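You operate a simulated robot arm through the tools that you are given. There is no shell and no other tool.

You are at the controls of a simulated robot arm. One attempt, no reset.

## Task
Wind the hole between the red lines with the table handwheel.
Fine: power off and lamp on first; brake off to wind, on again after.

It is judged by the outcome, as a careful person would: the job done as asked, and still so three seconds after it is handed in. It fails if anything else is knocked over, pushed out of place, dropped, spilled or broken.

## Robot
A 6-joint arm with a two-finger gripper, fixed in place. Base frame: the origin is on the floor under the middle of its stand, x ahead of it, y to its left, z up. Units: cm, rad, N and s.
With the tool pointing down near the work surface it reaches from about 10 to 94 cm from the base axis. Its first joint turns from -2.897 to 2.897 rad. Payload 3.43 kg.
The TCP is the grasp point between the finger pads, 2 cm short of the fingertips. In the tool frame z runs along the fingers and y along their closing line. The gripper opens to 19 cm; its body begins 24.8 cm behind the TCP.
Orientation is that of the tool frame in the base frame, as a unit quaternion [x, y, z, w]. With the fingers straight down and closing along the base's y, the tool's x points along the base's -x, its y along +y and its z along -z.

## Interface
- The arm moves only by the tool servo_tool. Its argument "targets" is a list of rows, each a list of 7 numbers: the shift along the tool's x, y, z in units of 40 mm (1.0 is 40 mm), then the turn, a rotation vector about the tool's x, y, z in units of 4 degrees (1.0 is 4 degrees), then the opening, from 0 (shut) to 1 (fully open). In form: [[dx, dy, dz, wx, wy, wz, claw], ...]. A call has 1 to 20 rows; each row shifts and turns the commanded pose from where the row before left it, along the tool's axes as they then stand. A call with a number of a shift or a turn outside -1 to 1 is refused whole. A row lasts 0.2 s, in which the tool goes at most 5 cm and 0.15 rad; a call with a longer step from one row to the next is refused whole, and so is a gripper value outside its range. Where a pose cannot be reached the arm comes as near as it can. A force on the tool above 40 N (or 10 N above the force at the start of the call, whichever is more), or a blocked arm, ends the call early, and 0.2 s more pass. Each finger travels about 15.3 cm/s and halts on what it meets, pressing with about 25 N; the grip force reading is that of the motor and also rises with nothing between the fingers. The clock runs only during rows and for 0.2 s after the last one: add rows that do not move to give the fingers time. The reply holds the time, the measured pose of the TCP, the force on the tool along the base axes, the opening and the grip force, in the units named above and with some noise, with the torque about the TCP (base axes, N m) and any sound that the robot's microphone picked up.
- Cameras (640 x 400 px; columns grow to the right, rows downward): "scene" is fixed at [4.98, 50.04, 160.95]; the picture's right is [-0.77, -0.63, 0.00], its down [-0.32, 0.40, -0.86] and it looks along [0.54, -0.67, -0.51] (base axes); focal length 373 px, centre (320, 200). "wrist" rides on the gripper at [7, -0.8, -28.8] in the tool frame; the picture's right is [0.12, 0.99, 0.00], its down [-0.96, 0.11, -0.25] and it looks along [-0.25, 0.03, 0.97] (tool axes); focal length 261 px, centre (320, 200). There is no depth. A picture from a camera that has moved, and an enlarged one, comes with that camera's place and axes in the base frame and with its lens.
- get_image(camera): a new picture of that camera. The clock stands still meanwhile.
- raise_lower(by): moves the trunk up (or, below 0, down) by that many cm; the arm rides with it, the base frame stays. It gives what a move gives, with no picture.
- zoom(camera, box): a new picture of the part [left, top, right, bottom] of that camera's present view, enlarged. The clock stands still meanwhile.
- job_done(): hands the job in; it is judged then, once.

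Places have to be worked out from the pictures, the camera data and where the tool is seen. Open the gripper and draw the arm clear of the work before you hand the job in, unless the task says otherwise.

The tools are called after "Call:" as a command line: name --pt "numbers of a row" for each row, then --argument value for the rest, lists and objects as JSON in quotes. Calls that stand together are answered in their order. servo_tool: Moves the arm, as the interface text tells. Its arguments: {"type":"object","properties":{"targets":{"type":"array"}},"required":["targets"]} The other tools are called the same way: raise_lower (by) moves the trunk up or down; get_image (camera) takes a picture; zoom (camera, box) takes an enlarged picture of a part of a camera's view; job_done () hands the job in.

At the start:

```text
t: 0.0
tcp_pos: [40.96, -47.11, 121.27]
tcp_rot: [-0.002, 1.0, 0.0, -0.001]
contact_force: [-0.6, -0.3, -0.4]
ft_torque: [-0.04, 0.0, 0.0]
opening: 18.99
gripper_force: 0.2
trunk travel left (down, up): [-25.0, 19.0]
```

scene: 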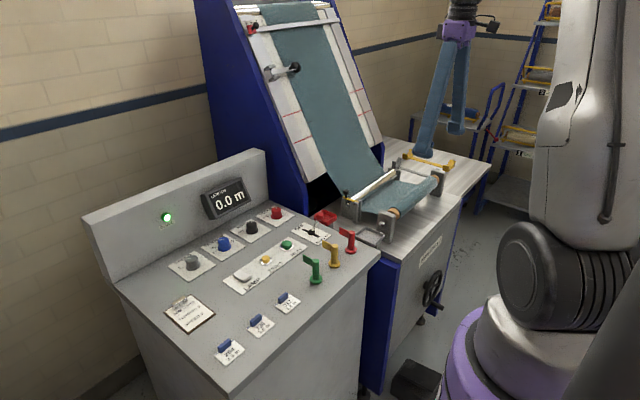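
wrist: 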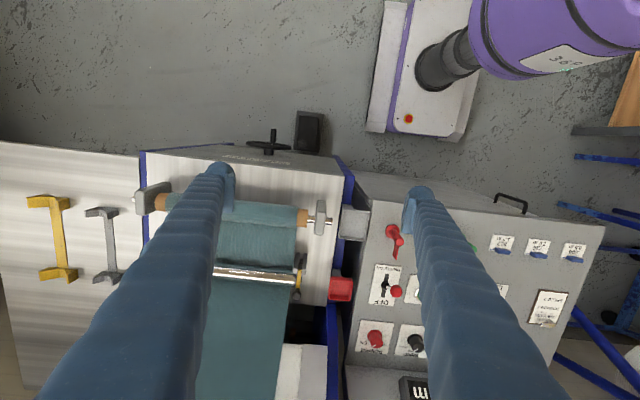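

I'll start by looking closely at the panel, the machine and its labels.

Call:
zoom --camera "scene" --box '[150, 180, 310, 280]'

Call:
zoom --camera "scene" --box '[260, 190, 420, 290]'

Call:
zoom --camera "scene" --box '[150, 270, 310, 370]'

Call:
zoom --camera "scene" --box '[220, 0, 400, 112]'

Call:
zoom --camera "scene" --box '[240, 80, 400, 180]'

Call:
zoom --camera "scene" --box '[340, 220, 500, 320]'

```text
4.00 times, centred on (230, 230) of scene
camera zoom: at [4.98, 50.04, 160.95], right [-0.77, -0.63, 0.0], down [-0.32, 0.4, -0.86], along [0.54, -0.67, -0.51], focal length 1490 px, centre (680, 80)
```

zoom: 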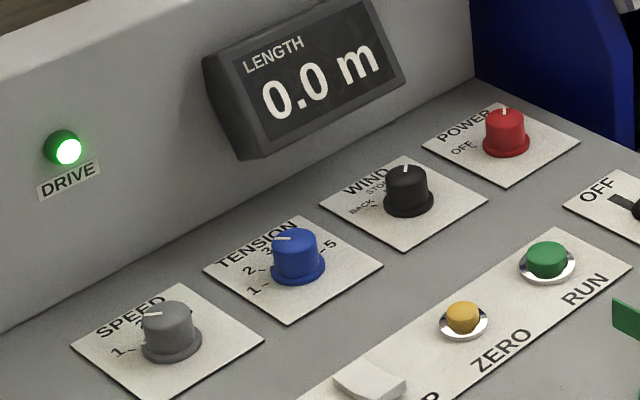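

```text
4.00 times, centred on (340, 240) of scene
camera zoom: at [4.98, 50.04, 160.95], right [-0.77, -0.63, 0.0], down [-0.32, 0.4, -0.86], along [0.54, -0.67, -0.51], focal length 1490 px, centre (240, 40)
```

zoom: 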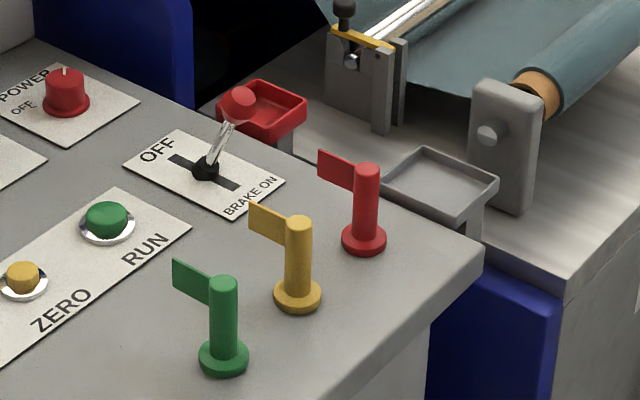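

```text
4.00 times, centred on (230, 320) of scene
camera zoom: at [4.98, 50.04, 160.95], right [-0.77, -0.63, 0.0], down [-0.32, 0.4, -0.86], along [0.54, -0.67, -0.51], focal length 1490 px, centre (680, -280)
```

zoom: 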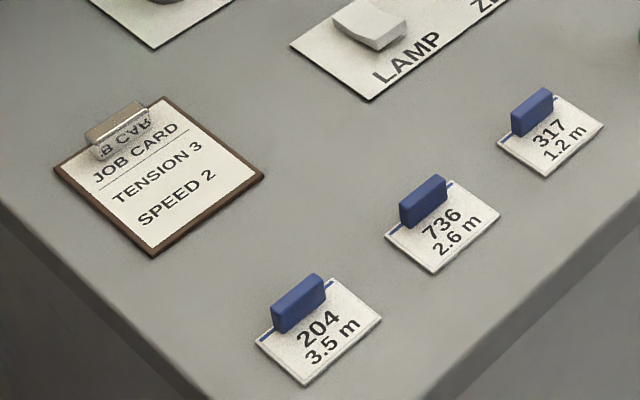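

```text
3.56 times, centred on (310, 56) of scene
camera zoom: at [4.98, 50.04, 160.95], right [-0.77, -0.63, 0.0], down [-0.32, 0.4, -0.86], along [0.54, -0.67, -0.51], focal length 1325 px, centre (356, 712)
```

zoom: 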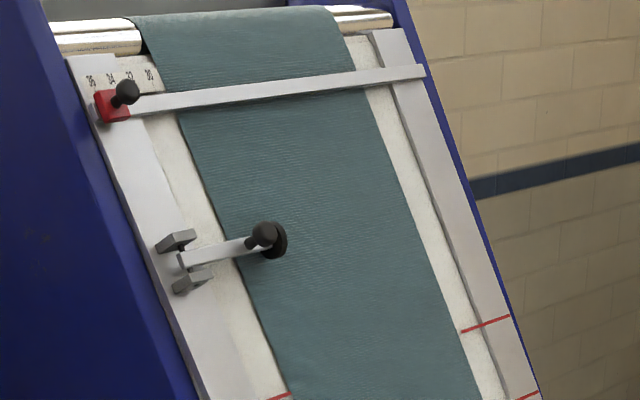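

```text
4.00 times, centred on (320, 130) of scene
camera zoom: at [4.98, 50.04, 160.95], right [-0.77, -0.63, 0.0], down [-0.32, 0.4, -0.86], along [0.54, -0.67, -0.51], focal length 1490 px, centre (320, 480)
```

zoom: 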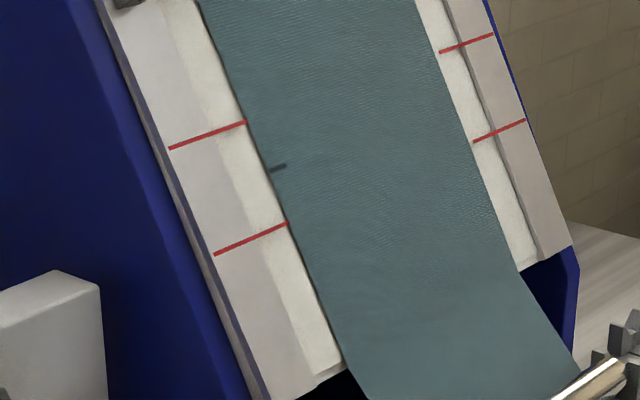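

```text
4.00 times, centred on (420, 270) of scene
camera zoom: at [4.98, 50.04, 160.95], right [-0.77, -0.63, 0.0], down [-0.32, 0.4, -0.86], along [0.54, -0.67, -0.51], focal length 1490 px, centre (-80, -80)
```

zoom: 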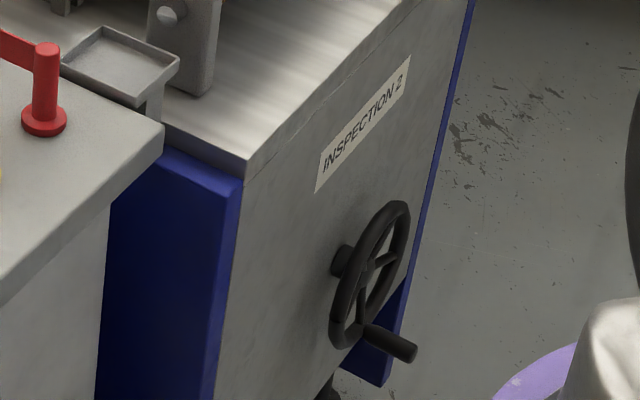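

The drive lamp is lit, so power is on. The brake toggle and knobs need a closer look, so I zoom the wrist view too.

Call:
zoom --camera "wrist" --box '[320, 180, 480, 280]'

Call:
zoom --camera "wrist" --box '[320, 270, 480, 370]'

Call:
zoom --camera "wrist" --box '[180, 100, 340, 200]'

Call:
zoom --camera "wrist" --box '[100, 180, 340, 330]'

Call:
zoom --camera "scene" --box '[380, 240, 480, 320]'

Call:
zoom --camera "scene" --box '[330, 150, 460, 230]'

```text
4.00 times, centred on (400, 230) of wrist
camera zoom: at [33.99, -47.99, 150.13], right [-0.12, 0.99, 0.0], down [0.96, 0.12, 0.25], along [0.25, 0.03, -0.97], focal length 1043 px, centre (0, 80)
```

zoom: 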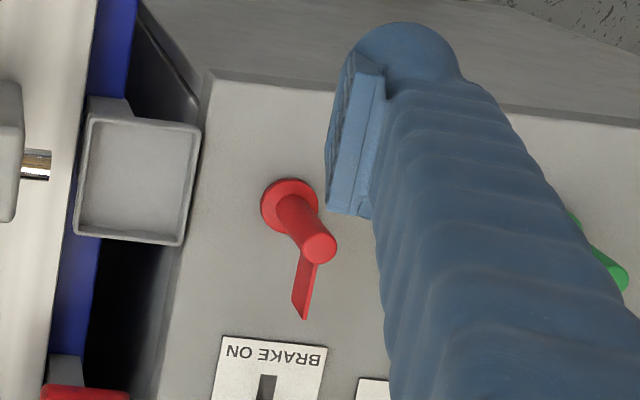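

```text
4.00 times, centred on (400, 320) of wrist
camera zoom: at [33.99, -47.99, 150.13], right [-0.12, 0.99, 0.0], down [0.96, 0.12, 0.25], along [0.25, 0.03, -0.97], focal length 1043 px, centre (0, -280)
```

zoom: 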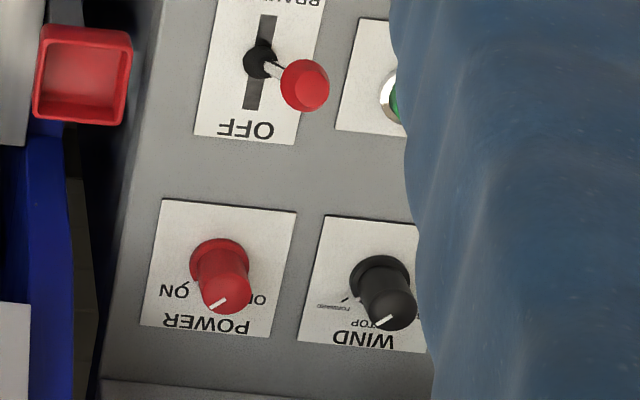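

```text
4.00 times, centred on (260, 150) of wrist
camera zoom: at [33.99, -47.99, 150.13], right [-0.12, 0.99, 0.0], down [0.96, 0.12, 0.25], along [0.25, 0.03, -0.97], focal length 1043 px, centre (560, 400)
```

zoom: 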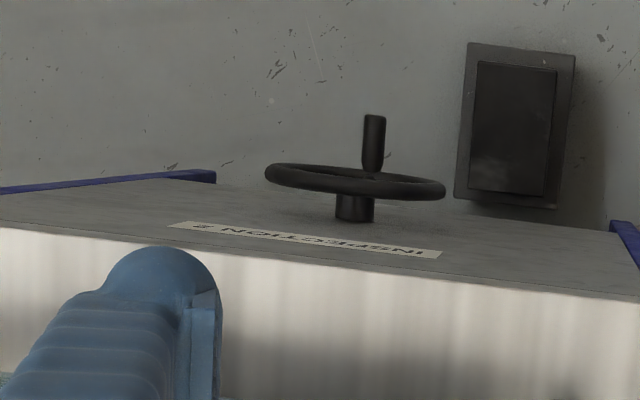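

```text
2.67 times, centred on (220, 255) of wrist
camera zoom: at [33.99, -47.99, 150.13], right [-0.12, 0.99, 0.0], down [0.96, 0.12, 0.25], along [0.25, 0.03, -0.97], focal length 695 px, centre (587, 53)
```

zoom: 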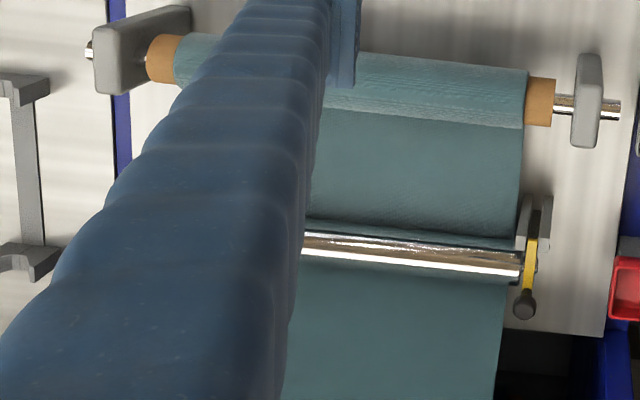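

```text
5.00 times, centred on (430, 280) of scene
camera zoom: at [4.98, 50.04, 160.95], right [-0.77, -0.63, 0.0], down [-0.32, 0.4, -0.86], along [0.54, -0.67, -0.51], focal length 1863 px, centre (-230, -200)
```

zoom: 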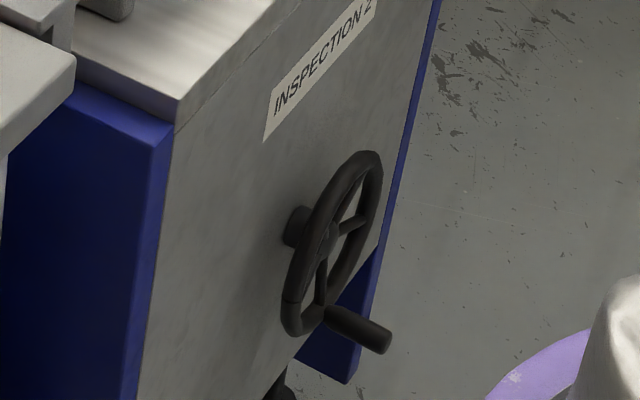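

```text
4.92 times, centred on (395, 190) of scene
camera zoom: at [4.98, 50.04, 160.95], right [-0.77, -0.63, 0.0], down [-0.32, 0.4, -0.86], along [0.54, -0.67, -0.51], focal length 1834 px, centre (-49, 249)
```

zoom: 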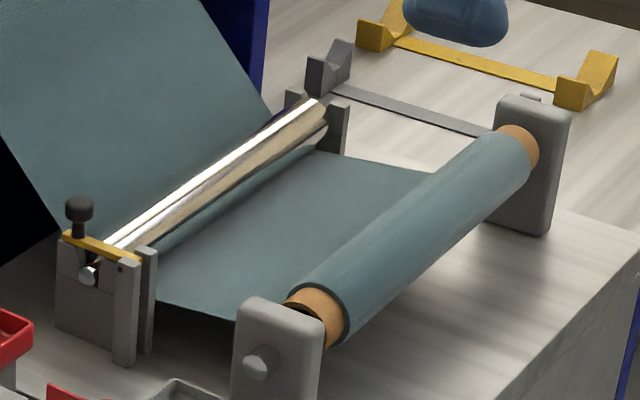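

Power knob points to ON, the brake toggle's state needs a closer look, and the handwheel centre works out near (41, -66, 52) with its grip at the bottom. I tilt the tool forward to look at the cloth on the inclined board and search for the hole.

Call:
servo_tool --pt "0 0 0 0 -1 0 1" --pt "0 0 0 0 -1 0 1" --pt "0 0 0 0 -1 0 1" --pt "0 0 0 0 -1 0 1" --pt "0 0 0 0 -1 0 1" --pt "0 0 0 0 -1 0 1" --pt "0 0 0 0 -1 0 1" --pt "0 0 0 0 -1 0 1" --pt "0 0 0 0 -1 0 1" --pt "0 0 0 0 -1 0 1"

Call:
get_image --camera "wrist"

Call:
get_image --camera "scene"

```text
t: 2.2
tcp_pos: [40.85, -47.17, 121.4]
tcp_rot: [-0.002, 0.94, 0.001, 0.342]
contact_force: [0.1, -0.4, 0.2]
ft_torque: [-0.01, 0.01, 0.0]
opening: 19.01
gripper_force: 0.0
trunk travel left (down, up): [-25.0, 19.0]
```

```text
taken
camera wrist: at [17.05, -48.04, 138.93], right [-0.09, 0.99, -0.08], down [0.58, 0.12, 0.81], along [0.81, 0.03, -0.58], focal length 261 px, centre (320, 200)
```

wrist: 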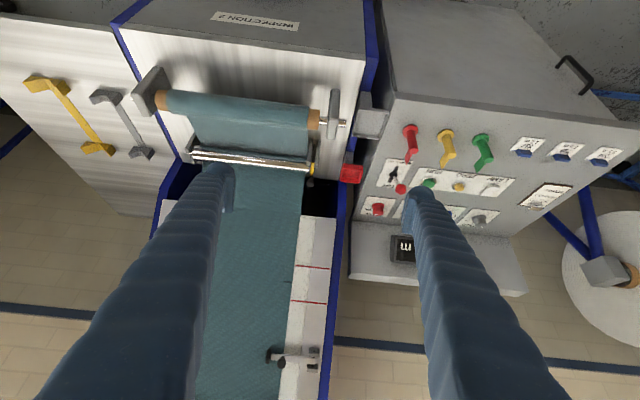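

```text
taken
```

scene: 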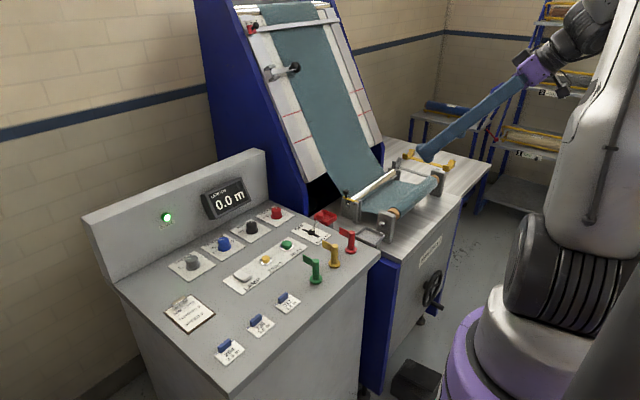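

The wrist view now shows the right half of the cloth and the red lines; I zoom in on it and look for any hole.

Call:
zoom --camera "wrist" --box '[190, 150, 350, 250]'

Call:
zoom --camera "wrist" --box '[190, 240, 350, 340]'

Call:
zoom --camera "wrist" --box '[190, 300, 350, 400]'

Call:
zoom --camera "wrist" --box '[350, 120, 510, 220]'

Call:
zoom --camera "wrist" --box '[120, 60, 360, 210]'

Call:
zoom --camera "scene" --box '[260, 70, 390, 150]'

```text
4.00 times, centred on (270, 200) of wrist
camera zoom: at [17.05, -48.04, 138.93], right [-0.09, 0.99, -0.08], down [0.58, 0.12, 0.81], along [0.81, 0.03, -0.58], focal length 1043 px, centre (520, 200)
```

zoom: 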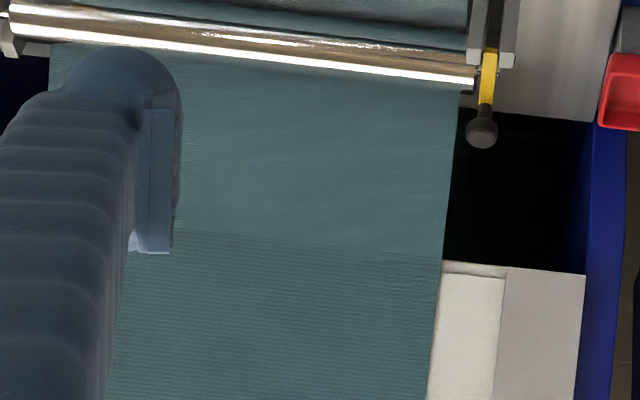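

```text
4.00 times, centred on (270, 290) of wrist
camera zoom: at [17.05, -48.04, 138.93], right [-0.09, 0.99, -0.08], down [0.58, 0.12, 0.81], along [0.81, 0.03, -0.58], focal length 1043 px, centre (520, -160)
```

zoom: 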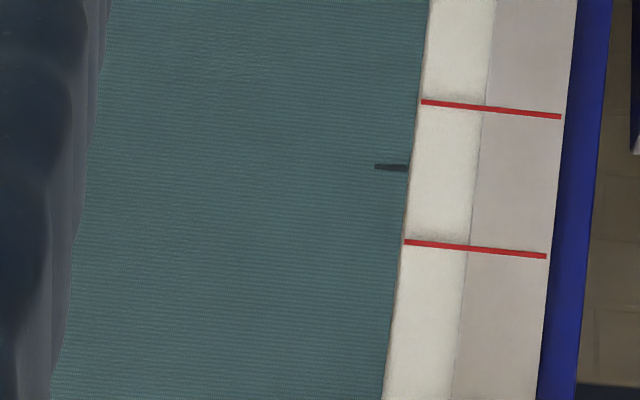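

```text
4.00 times, centred on (270, 350) of wrist
camera zoom: at [17.05, -48.04, 138.93], right [-0.09, 0.99, -0.08], down [0.58, 0.12, 0.81], along [0.81, 0.03, -0.58], focal length 1043 px, centre (520, -400)
```

zoom: 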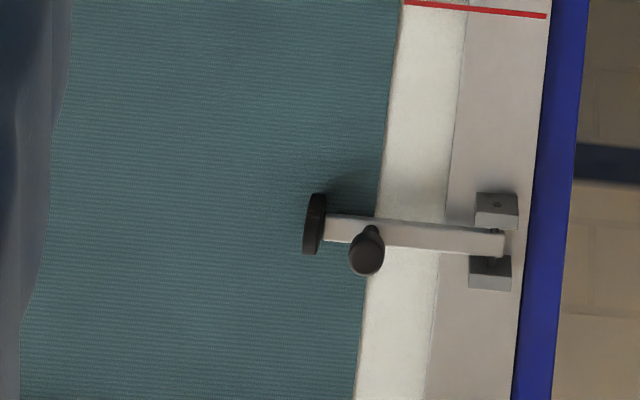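

```text
4.00 times, centred on (430, 170) of wrist
camera zoom: at [17.05, -48.04, 138.93], right [-0.09, 0.99, -0.08], down [0.58, 0.12, 0.81], along [0.81, 0.03, -0.58], focal length 1043 px, centre (-120, 320)
```

zoom: 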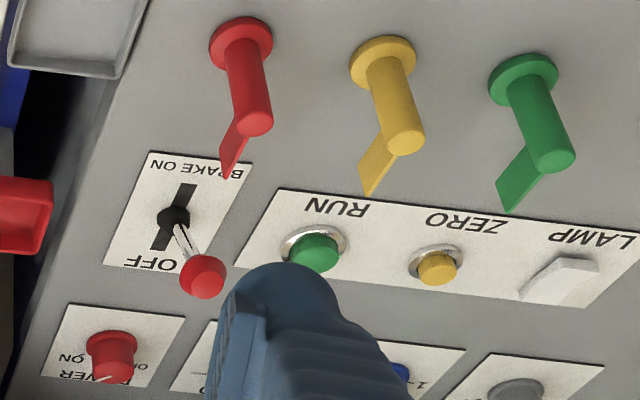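

```text
2.67 times, centred on (240, 135) of wrist
camera zoom: at [17.05, -48.04, 138.93], right [-0.09, 0.99, -0.08], down [0.58, 0.12, 0.81], along [0.81, 0.03, -0.58], focal length 695 px, centre (533, 373)
```

zoom: 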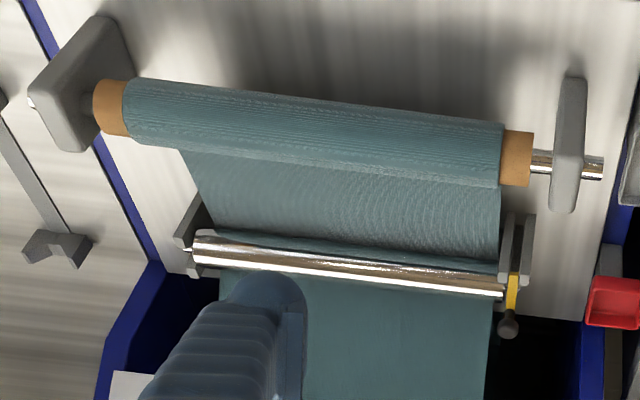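

```text
4.92 times, centred on (325, 110) of scene
camera zoom: at [4.98, 50.04, 160.95], right [-0.77, -0.63, 0.0], down [-0.32, 0.4, -0.86], along [0.54, -0.67, -0.51], focal length 1834 px, centre (295, 643)
```

zoom: 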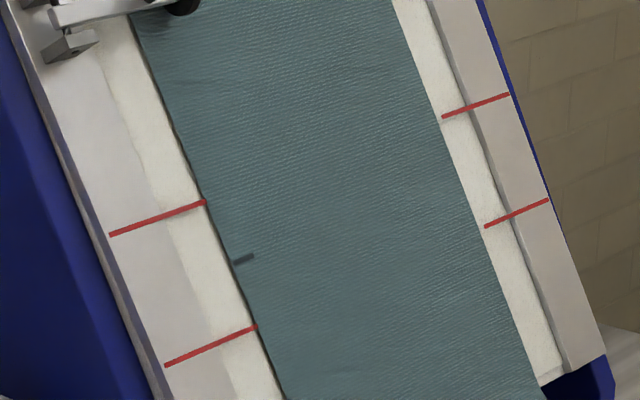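

The brake toggle leans toward BRAKE ON (toward the robot), so it is on. No hole is obvious yet, so I enlarge the cloth areas further from the scene camera.

Call:
zoom --camera "scene" --box '[260, 0, 350, 56]'

Call:
zoom --camera "scene" --box '[275, 40, 365, 96]'

Call:
zoom --camera "scene" --box '[285, 80, 375, 136]'

Call:
zoom --camera "scene" --box '[300, 120, 390, 176]'

Call:
zoom --camera "scene" --box '[310, 150, 400, 206]'

Call:
zoom --camera "scene" --box '[350, 165, 440, 221]'

```text
7.11 times, centred on (305, 28) of scene
camera zoom: at [4.98, 50.04, 160.95], right [-0.77, -0.63, 0.0], down [-0.32, 0.4, -0.86], along [0.54, -0.67, -0.51], focal length 2650 px, centre (427, 1423)
```

zoom: 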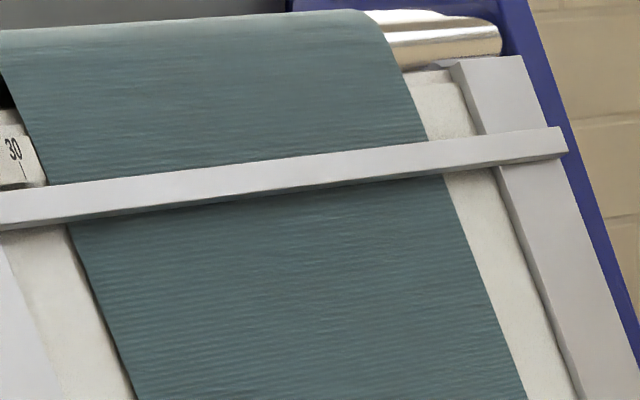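

```text
7.11 times, centred on (320, 68) of scene
camera zoom: at [4.98, 50.04, 160.95], right [-0.77, -0.63, 0.0], down [-0.32, 0.4, -0.86], along [0.54, -0.67, -0.51], focal length 2650 px, centre (320, 1139)
```

zoom: 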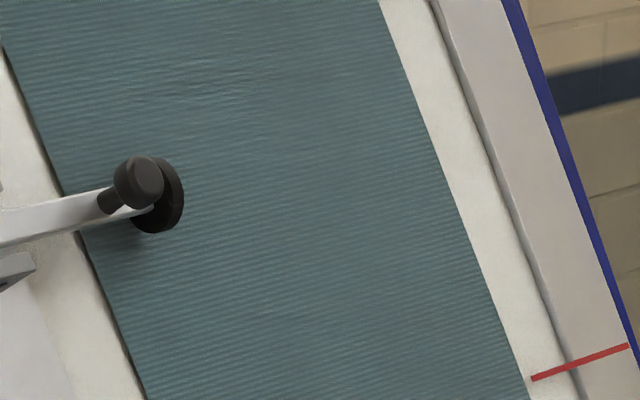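

```text
7.11 times, centred on (330, 108) of scene
camera zoom: at [4.98, 50.04, 160.95], right [-0.77, -0.63, 0.0], down [-0.32, 0.4, -0.86], along [0.54, -0.67, -0.51], focal length 2650 px, centre (249, 854)
```

zoom: 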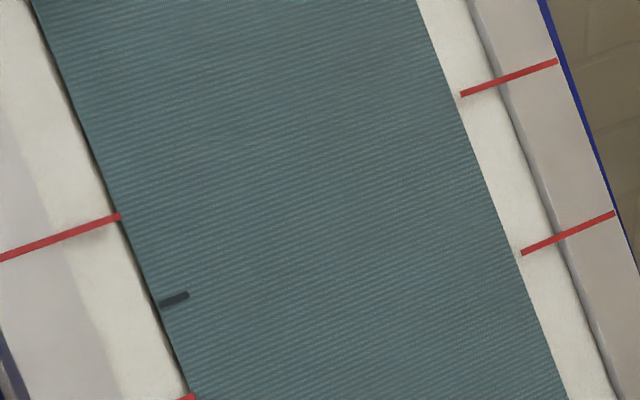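

```text
7.11 times, centred on (345, 148) of scene
camera zoom: at [4.98, 50.04, 160.95], right [-0.77, -0.63, 0.0], down [-0.32, 0.4, -0.86], along [0.54, -0.67, -0.51], focal length 2650 px, centre (142, 570)
```

zoom: 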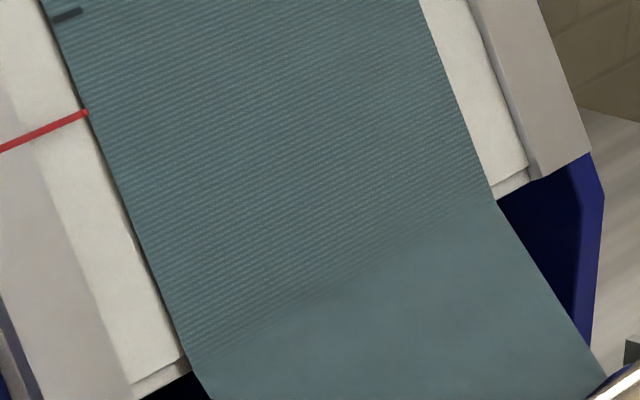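

```text
7.11 times, centred on (355, 178) of scene
camera zoom: at [4.98, 50.04, 160.95], right [-0.77, -0.63, 0.0], down [-0.32, 0.4, -0.86], along [0.54, -0.67, -0.51], focal length 2650 px, centre (71, 356)
```

zoom: 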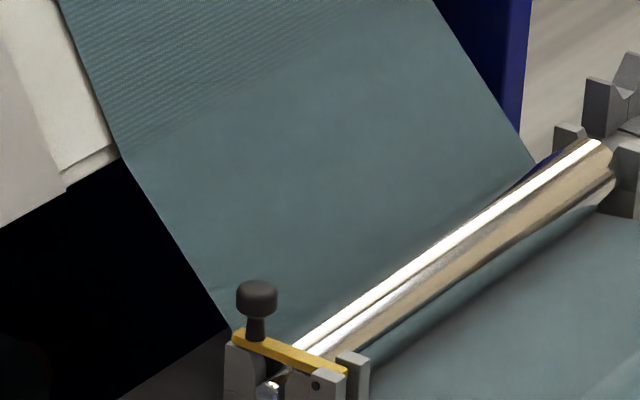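

```text
7.11 times, centred on (395, 193) of scene
camera zoom: at [4.98, 50.04, 160.95], right [-0.77, -0.63, 0.0], down [-0.32, 0.4, -0.86], along [0.54, -0.67, -0.51], focal length 2650 px, centre (-213, 250)
```

zoom: 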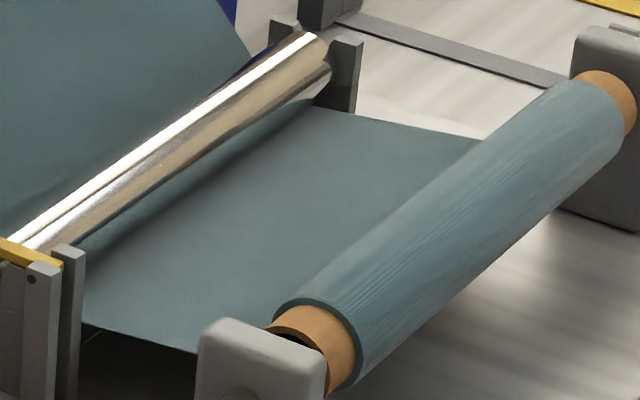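

No hole shows in the unlit cloth, so the lamp should help find it. I level the tool again and move over the control panel for close views of the POWER knob, LAMP switch and brake.

Call:
servo_tool --pt "0 0 0 0 1 0 1" --pt "0 0 0 0 1 0 1" --pt "0 0 0 0 1 0 1" --pt "0 0 0 0 1 0 1" --pt "0 0 0 0 1 0 1" --pt "0 0 0 0 1 0 1" --pt "0 0 0 0 1 0 1" --pt "0 0 0 0 1 0 1" --pt "0 0 0 0 1 0 1" --pt "0 0 0 0 1 0 1"

Call:
servo_tool --pt "-0.6 0.75 0 0 0 0 1" --pt "-0.6 0.75 0 0 0 0 1" --pt "-0.6 0.75 0 0 0 0 1" --pt "-0.6 0.75 0 0 0 0 1" --pt "-0.6 0.75 0 0 0 0 1" --pt "-0.6 0.75 0 0 0 0 1" --pt "-0.6 0.75 0 0 0 0 1" --pt "-0.6 0.75 0 0 0 0 1" --pt "-0.6 0.75 0 0 0 0 1" --pt "-0.6 0.75 0 0 0 0 1" --pt "0 0 0 0 0 0 1"

Call:
get_image --camera "wrist"

Call:
get_image --camera "scene"

```text
t: 4.4
tcp_pos: [41.07, -47.04, 121.45]
tcp_rot: [-0.001, 1.0, 0.0, -0.001]
contact_force: [-0.2, 0.1, -0.2]
ft_torque: [0.0, 0.05, 0.01]
opening: 19.0
gripper_force: 0.2
trunk travel left (down, up): [-25.0, 19.0]
```

```text
t: 6.8
tcp_pos: [64.94, -16.89, 121.29]
tcp_rot: [0.0, 1.0, -0.001, -0.001]
contact_force: [0.3, -0.1, 1.2]
ft_torque: [-0.06, -0.03, 0.02]
opening: 19.0
gripper_force: 0.0
trunk travel left (down, up): [-25.0, 19.0]
```

```text
taken
camera wrist: at [57.97, -17.74, 150.14], right [-0.12, 0.99, 0.0], down [0.96, 0.12, 0.25], along [0.25, 0.03, -0.97], focal length 261 px, centre (320, 200)
```

wrist: 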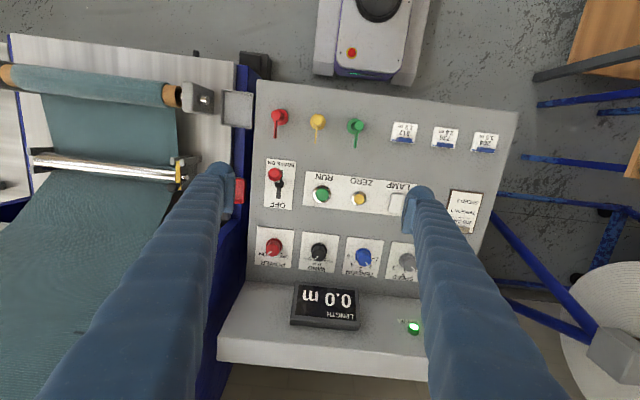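

```text
taken
```

scene: 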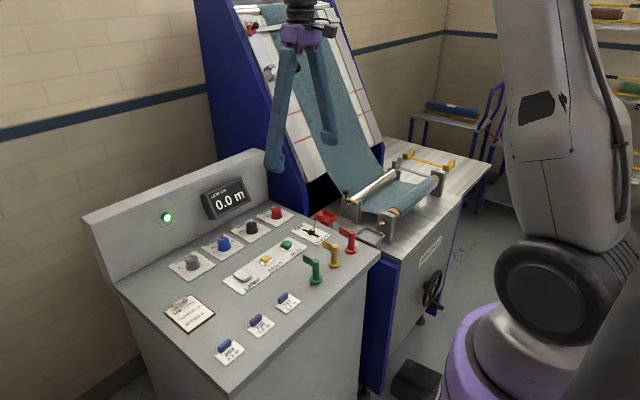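

The panel is now in full view between the fingers; I zoom in on the knobs, brake and lamp switch.

Call:
zoom --camera "wrist" --box '[240, 220, 340, 282]'

Call:
zoom --camera "wrist" --box '[240, 150, 340, 212]'

Call:
zoom --camera "wrist" --box '[320, 160, 420, 222]'

Call:
zoom --camera "wrist" --box '[320, 225, 420, 287]'

```text
6.40 times, centred on (290, 251) of wrist
camera zoom: at [57.97, -17.74, 150.14], right [-0.12, 0.99, 0.0], down [0.96, 0.12, 0.25], along [0.25, 0.03, -0.97], focal length 1668 px, centre (512, -126)
```

zoom: 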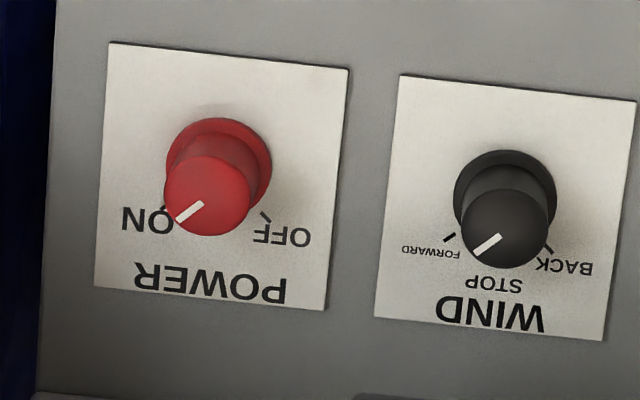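

```text
6.40 times, centred on (290, 181) of wrist
camera zoom: at [57.97, -17.74, 150.14], right [-0.12, 0.99, 0.0], down [0.96, 0.12, 0.25], along [0.25, 0.03, -0.97], focal length 1668 px, centre (512, 322)
```

zoom: 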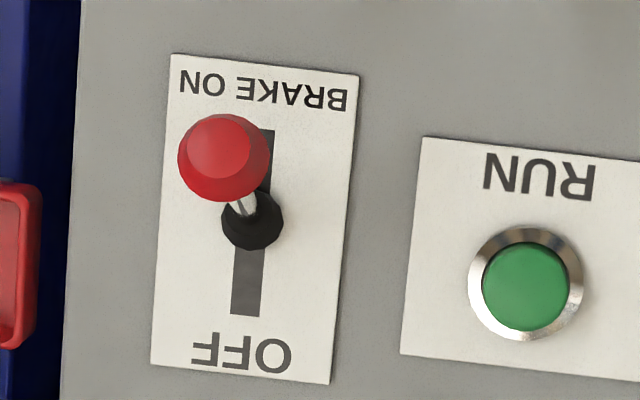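

```text
6.40 times, centred on (370, 191) of wrist
camera zoom: at [57.97, -17.74, 150.14], right [-0.12, 0.99, 0.0], down [0.96, 0.12, 0.25], along [0.25, 0.03, -0.97], focal length 1668 px, centre (0, 258)
```

zoom: 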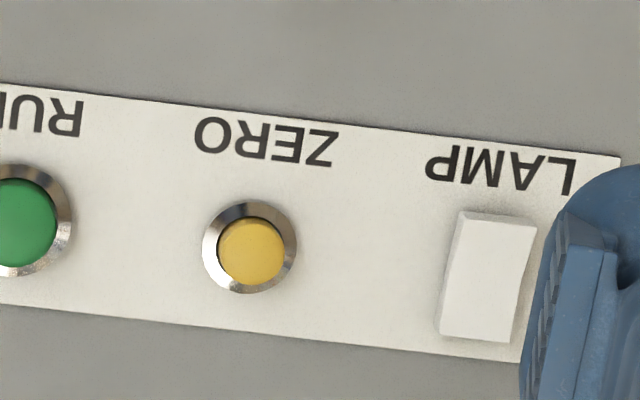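

```text
6.40 times, centred on (370, 256) of wrist
camera zoom: at [57.97, -17.74, 150.14], right [-0.12, 0.99, 0.0], down [0.96, 0.12, 0.25], along [0.25, 0.03, -0.97], focal length 1668 px, centre (0, -158)
```

zoom: 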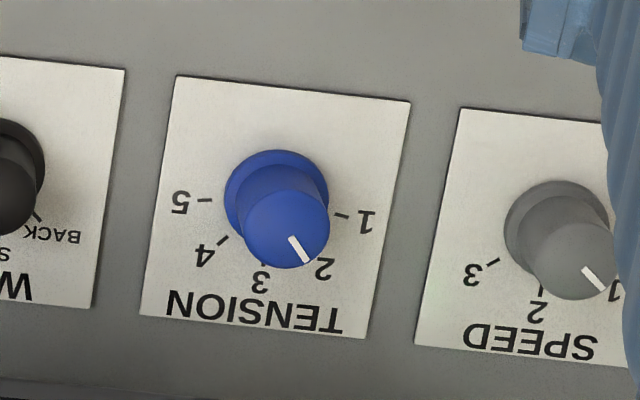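

POWER points at ON with OFF 90° counter-clockwise; I place the knob at about (87.2, -26.0, top 91.3), brake ball at (67.3, -26, 97), lamp rocker at (72, 2.5, 89.3). I move above the POWER knob, turned 45°, with a narrower opening.

Call:
servo_tool --pt "-0.696 -0.285 0.4 0 0 0 0.5" --pt "-0.696 -0.285 0.4 0 0 0 0.37" --pt "-0.696 -0.285 0.4 0 0 0 0.37" --pt "-0.696 -0.285 0.4 0 0 0 0.37" --pt "-0.696 -0.285 0.4 0 0 0 0.37" --pt "-0.696 -0.285 0.4 0 0 0 0.37" --pt "-0.696 -0.285 0.4 0 0 0 0.37" --pt "-0.696 -0.285 0.4 0 0 0 0.37" --pt "0 0 0 0 0 1 0.37" --pt "0 0 0 0 0 1 0.37" --pt "0 0 0 0 0 1 0.37" --pt "0 0 0 0 0 1 0.37" --pt "0 0 0 0 0 1 0.37" --pt "0 0 0 0 0 1 0.37" --pt "0 0 0 0 0 1 0.37" --pt "0 0 0 0 0 1 0.37" --pt "0 0 0 0 0 1 0.37" --pt "0 0 0 0 0 1 0.37" --pt "0 0 0 0 0 1 0.37"

Call:
get_image --camera "wrist"

Call:
get_image --camera "scene"

```text
t: 10.8
tcp_pos: [87.17, -26.15, 108.52]
tcp_rot: [0.375, 0.927, 0.0, 0.0]
contact_force: [0.2, -0.2, -0.5]
ft_torque: [-0.01, 0.0, 0.04]
opening: 7.02
gripper_force: 0.1
trunk travel left (down, up): [-25.0, 19.0]
```

```text
taken
camera wrist: at [81.6, -21.91, 137.36], right [0.6, 0.8, 0.0], down [0.77, -0.59, 0.25], along [0.2, -0.15, -0.97], focal length 261 px, centre (320, 200)
```

wrist: 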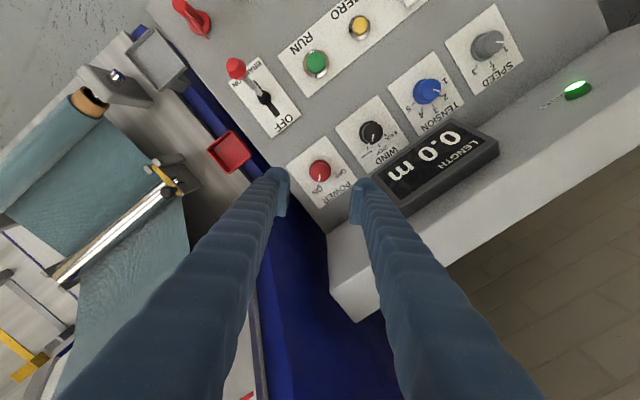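

```text
taken
```

scene: 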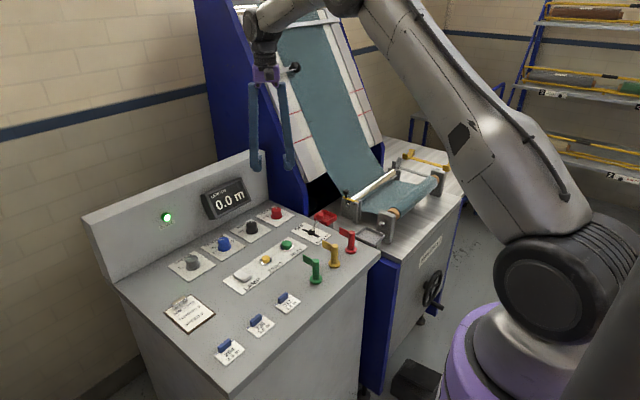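

The display box corner (about (91.7, -19.6)) would be close to one finger at this angle, so I will start the turn with the fingers nearer the y-line. First I zoom to refine the knob position.

Call:
servo_tool --pt "0 0 0 0 0 -1 0.34" --pt "0 0 0 0 0 -1 0.34" --pt "0 0 0 0 0 -1 0.34" --pt "0 0 0 0 0 -1 0.34" --pt "0 0 0 0 0 -1 0.34" --pt "0 0 0 0 0 -1 0.34" --pt "0 0 0 0 0 -1 0.34" --pt "0 0 0 0 0 -1 0.34" --pt "0 0 0 0 0 -1 0.34" --pt "0 0 0 0 0 0 0.34"

Call:
zoom --camera "wrist" --box '[240, 120, 400, 220]'

Call:
zoom --camera "scene" --box '[220, 130, 340, 230]'

```text
t: 13.0
tcp_pos: [87.25, -26.2, 108.56]
tcp_rot: [0.069, 0.998, 0.0, -0.001]
contact_force: [0.0, 0.3, 1.4]
ft_torque: [0.03, 0.01, 0.02]
opening: 6.45
gripper_force: 0.0
trunk travel left (down, up): [-25.0, 19.0]
```

```text
4.00 times, centred on (320, 170) of wrist
camera zoom: at [80.18, -26.13, 137.31], right [0.02, 1.0, 0.0], down [0.97, -0.02, 0.25], along [0.25, 0.0, -0.97], focal length 1043 px, centre (320, 320)
```

zoom: 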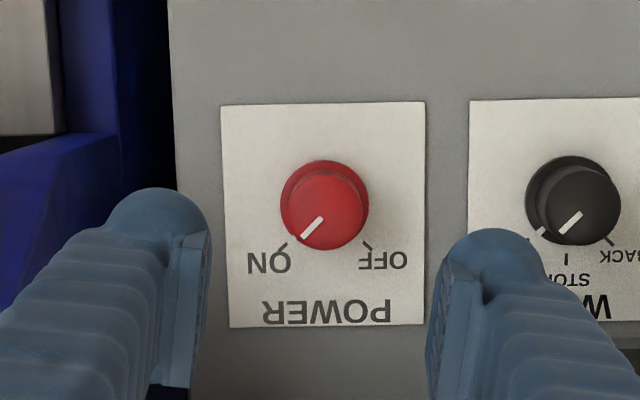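

```text
4.00 times, centred on (280, 180) of scene
camera zoom: at [4.98, 50.04, 160.95], right [-0.77, -0.63, 0.0], down [-0.32, 0.4, -0.86], along [0.54, -0.67, -0.51], focal length 1490 px, centre (480, 280)
```

zoom: 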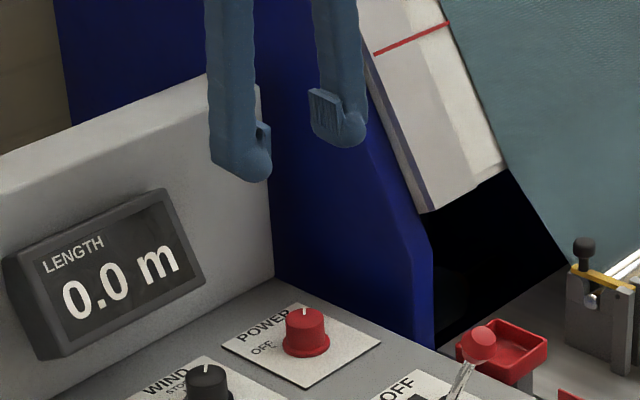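

The knob centre refines to (87.0, -25.75), top near 91.3. I descend over it with the fingers open 6.4 cm, slow at the end.

Call:
servo_tool --pt "0.063 0.1 0.6 0 0 0 0.34" --pt "0 0 0.7 0 0 0 0.34" --pt "0 0 0.7 0 0 0 0.34" --pt "0 0 0.7 0 0 0 0.34" --pt "0 0 0.6 0 0 0 0.34" --pt "0 0 0.4 0 0 0 0.34" --pt "0 0 0.3 0 0 0 0.34" --pt "0 0 0.2 0 0 0 0.34" --pt "0 0 0.1 0 0 0 0.34" --pt "0 0 0 0 0 0 0.34"

Call:
get_image --camera "wrist"

Call:
zoom --camera "scene" --box '[220, 150, 340, 240]'

```text
t: 15.2
tcp_pos: [87.05, -25.71, 91.35]
tcp_rot: [0.069, 0.998, 0.0, 0.0]
contact_force: [0.0, 0.1, 0.2]
ft_torque: [-0.05, 0.02, 0.01]
opening: 6.42
gripper_force: 0.0
trunk travel left (down, up): [-25.0, 19.0]
```

```text
taken
camera wrist: at [80.01, -25.62, 120.18], right [0.02, 1.0, 0.0], down [0.97, -0.02, 0.25], along [0.25, 0.0, -0.97], focal length 261 px, centre (320, 200)
```

wrist: 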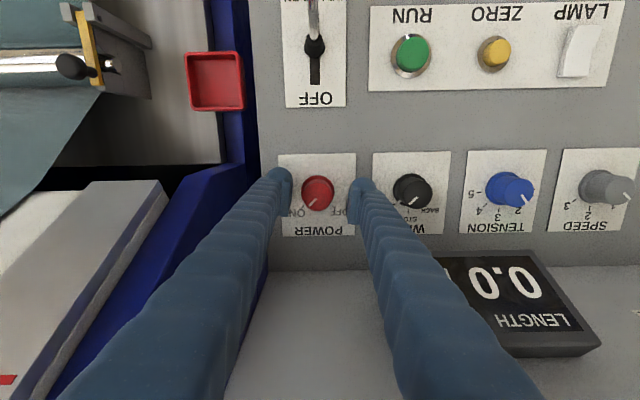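

```text
4.44 times, centred on (280, 195) of scene
camera zoom: at [4.98, 50.04, 160.95], right [-0.77, -0.63, 0.0], down [-0.32, 0.4, -0.86], along [0.54, -0.67, -0.51], focal length 1656 px, centre (498, 222)
```

zoom: 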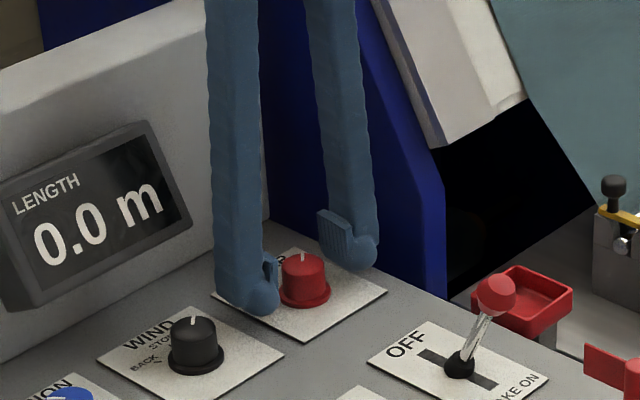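

The fingers straddle the knob well. I close on it.

Call:
servo_tool --pt "0 0 0 0 0 0 0.2" --pt "0 0 0 0 0 0 0.1" --pt "0 0 0 0 0 0 0.1" --pt "0 0 0 0 0 0 0.1"

Call:
zoom --camera "wrist" --box '[260, 140, 380, 220]'

```text
t: 16.2
tcp_pos: [87.08, -25.82, 91.44]
tcp_rot: [0.07, 0.998, -0.001, 0.001]
contact_force: [-4.5, -25.2, -2.4]
ft_torque: [-0.28, 0.0, 0.03]
opening: 3.24
gripper_force: 44.9
trunk travel left (down, up): [-25.0, 19.0]
```

```text
5.00 times, centred on (320, 180) of wrist
camera zoom: at [79.96, -25.89, 120.17], right [0.02, 1.0, 0.0], down [0.97, -0.02, 0.25], along [0.25, -0.01, -0.97], focal length 1303 px, centre (320, 300)
```

zoom: 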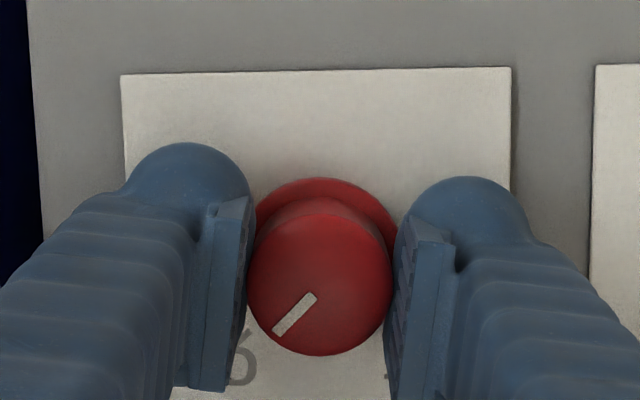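

The knob is gripped at 3.24 cm; the side force says I'm slightly too far +y, so I shift -0.15 cm.

Call:
servo_tool --pt "0 -0.03 0 0 0 0 0.1" --pt "0 0 0 0 0 0 0.1"

```text
t: 16.8
tcp_pos: [86.97, -25.88, 91.43]
tcp_rot: [0.07, 0.998, 0.0, 0.0]
contact_force: [-2.8, -19.9, 2.2]
ft_torque: [-0.14, 0.11, 0.03]
opening: 3.24
gripper_force: 44.8
trunk travel left (down, up): [-25.0, 19.0]
```

Call:
servo_tool --pt "0 -0.05 0 0 0 0 0.1" --pt "0 -0.04 0 0 0 0 0.1" --pt "0 0 0 0 0 0 0.1"

```text
t: 17.6
tcp_pos: [86.96, -25.96, 91.41]
tcp_rot: [0.069, 0.998, 0.001, -0.001]
contact_force: [0.7, 5.6, 2.4]
ft_torque: [0.11, 0.0, -0.01]
opening: 3.19
gripper_force: 44.9
trunk travel left (down, up): [-25.0, 19.0]
```

Forces are now balanced. I turn the knob counter-clockwise (seen from above) toward OFF.

Call:
servo_tool --pt "0 0 0 0 0 -1 0.1" --pt "0 0 0 0 0 -1 0.1" --pt "0 0 0 0 0 -1 0.1" --pt "0 0 0 0 0 -1 0.1" --pt "0 0 0 0 0 -1 0.1" --pt "0 0 0 0 0 -1 0.1" --pt "0 0 0 0 0 -1 0.1" --pt "0 0 0 0 0 -1 0.1" --pt "0 0 0 0 0 -1 0.1" --pt "0 0 0 0 0 -1 0.1" --pt "0 0 0 0 0 0 0.1"

Call:
zoom --camera "wrist" --box '[260, 140, 380, 220]'

```text
t: 20.0
tcp_pos: [87.02, -25.94, 91.39]
tcp_rot: [-0.276, 0.961, 0.0, 0.0]
contact_force: [5.6, 38.4, 4.5]
ft_torque: [0.28, 0.03, 0.0]
opening: 3.22
gripper_force: 44.5
trunk travel left (down, up): [-25.0, 19.0]
```

```text
5.00 times, centred on (320, 180) of wrist
camera zoom: at [81.53, -30.52, 120.17], right [-0.63, 0.78, 0.0], down [0.75, 0.61, 0.25], along [0.19, 0.16, -0.97], focal length 1303 px, centre (320, 300)
```

zoom: 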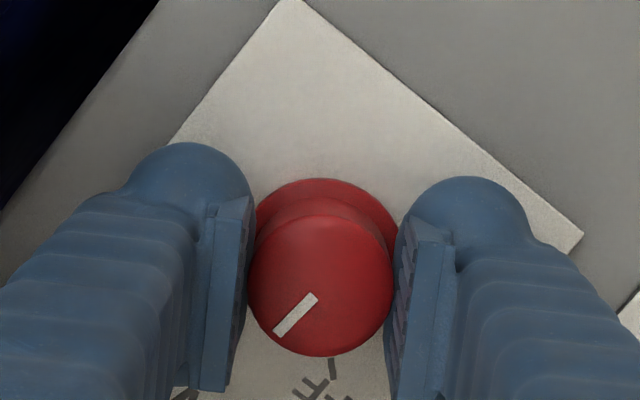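

The knob follows the gripper (40° so far), but a side force has built up; I ease it by shifting +y, then continue.

Call:
servo_tool --pt "-0.025 0.04 0 0 0 0 0.1" --pt "-0.025 0.04 0 0 0 0 0.1" --pt "0 0 0 0 0 0 0.1"

```text
t: 20.8
tcp_pos: [87.03, -25.88, 91.44]
tcp_rot: [-0.275, 0.961, -0.001, -0.001]
contact_force: [1.2, 6.8, 6.0]
ft_torque: [-0.3, 0.3, -0.01]
opening: 3.25
gripper_force: 44.7
trunk travel left (down, up): [-25.0, 19.0]
```

Call:
servo_tool --pt "0 0 0 0 0 -1 0.1" --pt "0 0 0 0 0 -1 0.1" --pt "0 0 0 0 0 -1 0.1" --pt "0 0 0 0 0 -1 0.1" --pt "0 0 0 0 0 -1 0.1" --pt "0 0 0 0 0 -1 0.1" --pt "0 0 0 0 0 0 0.1"

Call:
zoom --camera "wrist" --box '[240, 130, 400, 230]'

```text
t: 22.4
tcp_pos: [86.99, -26.0, 91.4]
tcp_rot: [-0.47, 0.883, 0.0, 0.0]
contact_force: [4.6, -11.1, 8.1]
ft_torque: [-0.13, -0.05, 0.01]
opening: 3.21
gripper_force: 45.0
trunk travel left (down, up): [-25.0, 19.0]
```

```text
4.00 times, centred on (320, 180) of wrist
camera zoom: at [83.77, -32.35, 120.16], right [-0.89, 0.46, 0.0], down [0.44, 0.86, 0.25], along [0.11, 0.22, -0.97], focal length 1043 px, centre (320, 280)
```

zoom: 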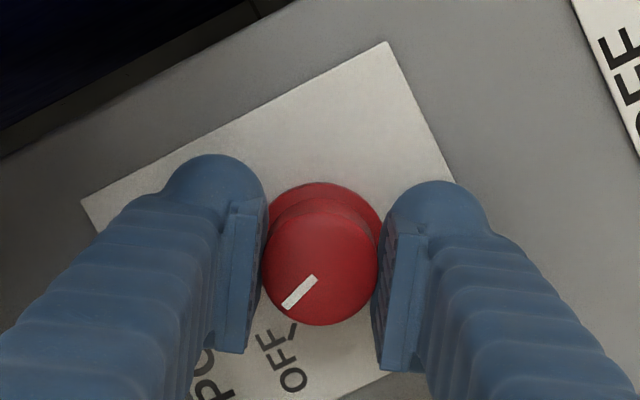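

64° turned, the pointer is nearing OFF. I turn the remaining ~26°.

Call:
servo_tool --pt "0 0 0 0 0 -1 0.1" --pt "0 0 0 0 0 -1 0.1" --pt "0 0 0 0 0 -1 0.1" --pt "0 0 0 0 0 -1 0.1" --pt "0 0 0 0 0 -1 0.1" --pt "0 0 0 0 0 -1 0.1" --pt "0 0 0 0 0 -0.7 0.1" --pt "0 0 0 0 0 0 0.1"

Call:
zoom --camera "wrist" --box '[240, 130, 400, 230]'

Call:
get_image --camera "scene"

```text
t: 24.2
tcp_pos: [87.0, -25.96, 91.43]
tcp_rot: [-0.662, 0.749, 0.0, 0.001]
contact_force: [8.4, -26.8, 9.5]
ft_torque: [-0.21, -0.09, -0.11]
opening: 3.24
gripper_force: 45.2
trunk travel left (down, up): [-25.0, 19.0]
```

```text
4.00 times, centred on (320, 180) of wrist
camera zoom: at [86.99, -33.14, 120.15], right [-1.0, 0.0, 0.0], down [0.0, 0.97, 0.25], along [0.0, 0.25, -0.97], focal length 1043 px, centre (320, 280)
```

zoom: 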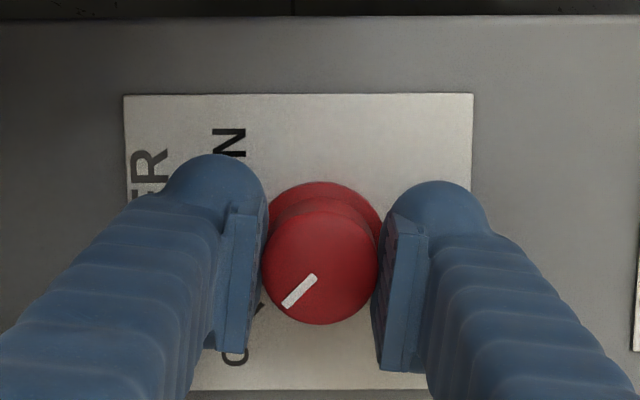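

```text
taken
```

scene: 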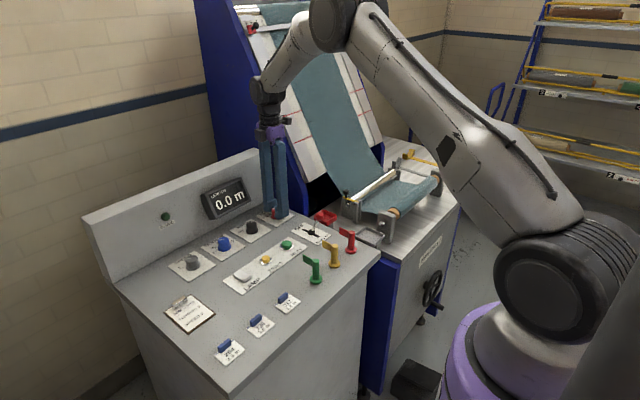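

The DRIVE light went out and the pointer is on OFF. I release the knob and lift straight up.

Call:
servo_tool --pt "0 0 0 0 0 0 0.3" --pt "0 0 0 0 0 0 0.34" --pt "0 0 -0.3 0 0 0 0.34" --pt "0 0 -0.7 0 0 0 0.34" --pt "0 0 -0.9 0 0 0 0.34" --pt "0 0 -1 0 0 0 0.34" --pt "0 0 -1 0 0 0 0.34" --pt "0 0 -0.6 0 0 0 0.34" --pt "0 0 0 0 0 0 0.34"

Call:
get_image --camera "wrist"

Call:
zoom --camera "scene" --box '[150, 180, 330, 292]'

```text
t: 26.2
tcp_pos: [87.0, -25.73, 109.22]
tcp_rot: [-0.662, 0.749, 0.0, -0.001]
contact_force: [0.2, -0.9, 0.0]
ft_torque: [0.01, -0.04, 0.0]
opening: 6.48
gripper_force: 0.1
trunk travel left (down, up): [-25.0, 19.0]
```

```text
taken
camera wrist: at [87.07, -32.95, 138.01], right [-1.0, 0.01, 0.0], down [0.01, 0.97, 0.25], along [0.0, 0.25, -0.97], focal length 261 px, centre (320, 200)
```

wrist: 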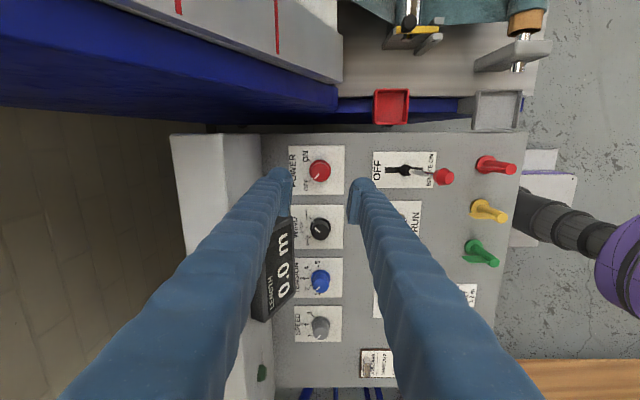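

```text
3.56 times, centred on (240, 236) of scene
camera zoom: at [4.98, 50.04, 160.95], right [-0.77, -0.63, 0.0], down [-0.32, 0.4, -0.86], along [0.54, -0.67, -0.51], focal length 1325 px, centre (604, 72)
```

zoom: 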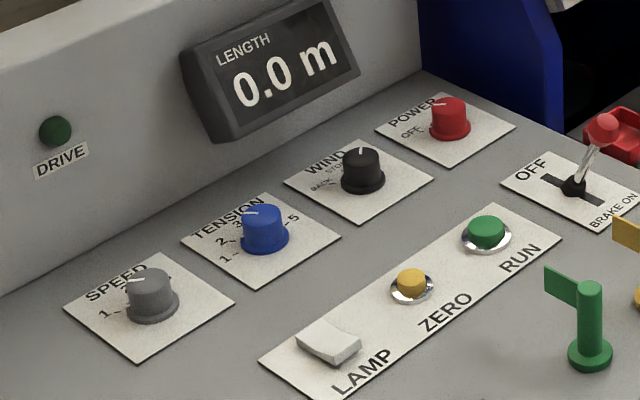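

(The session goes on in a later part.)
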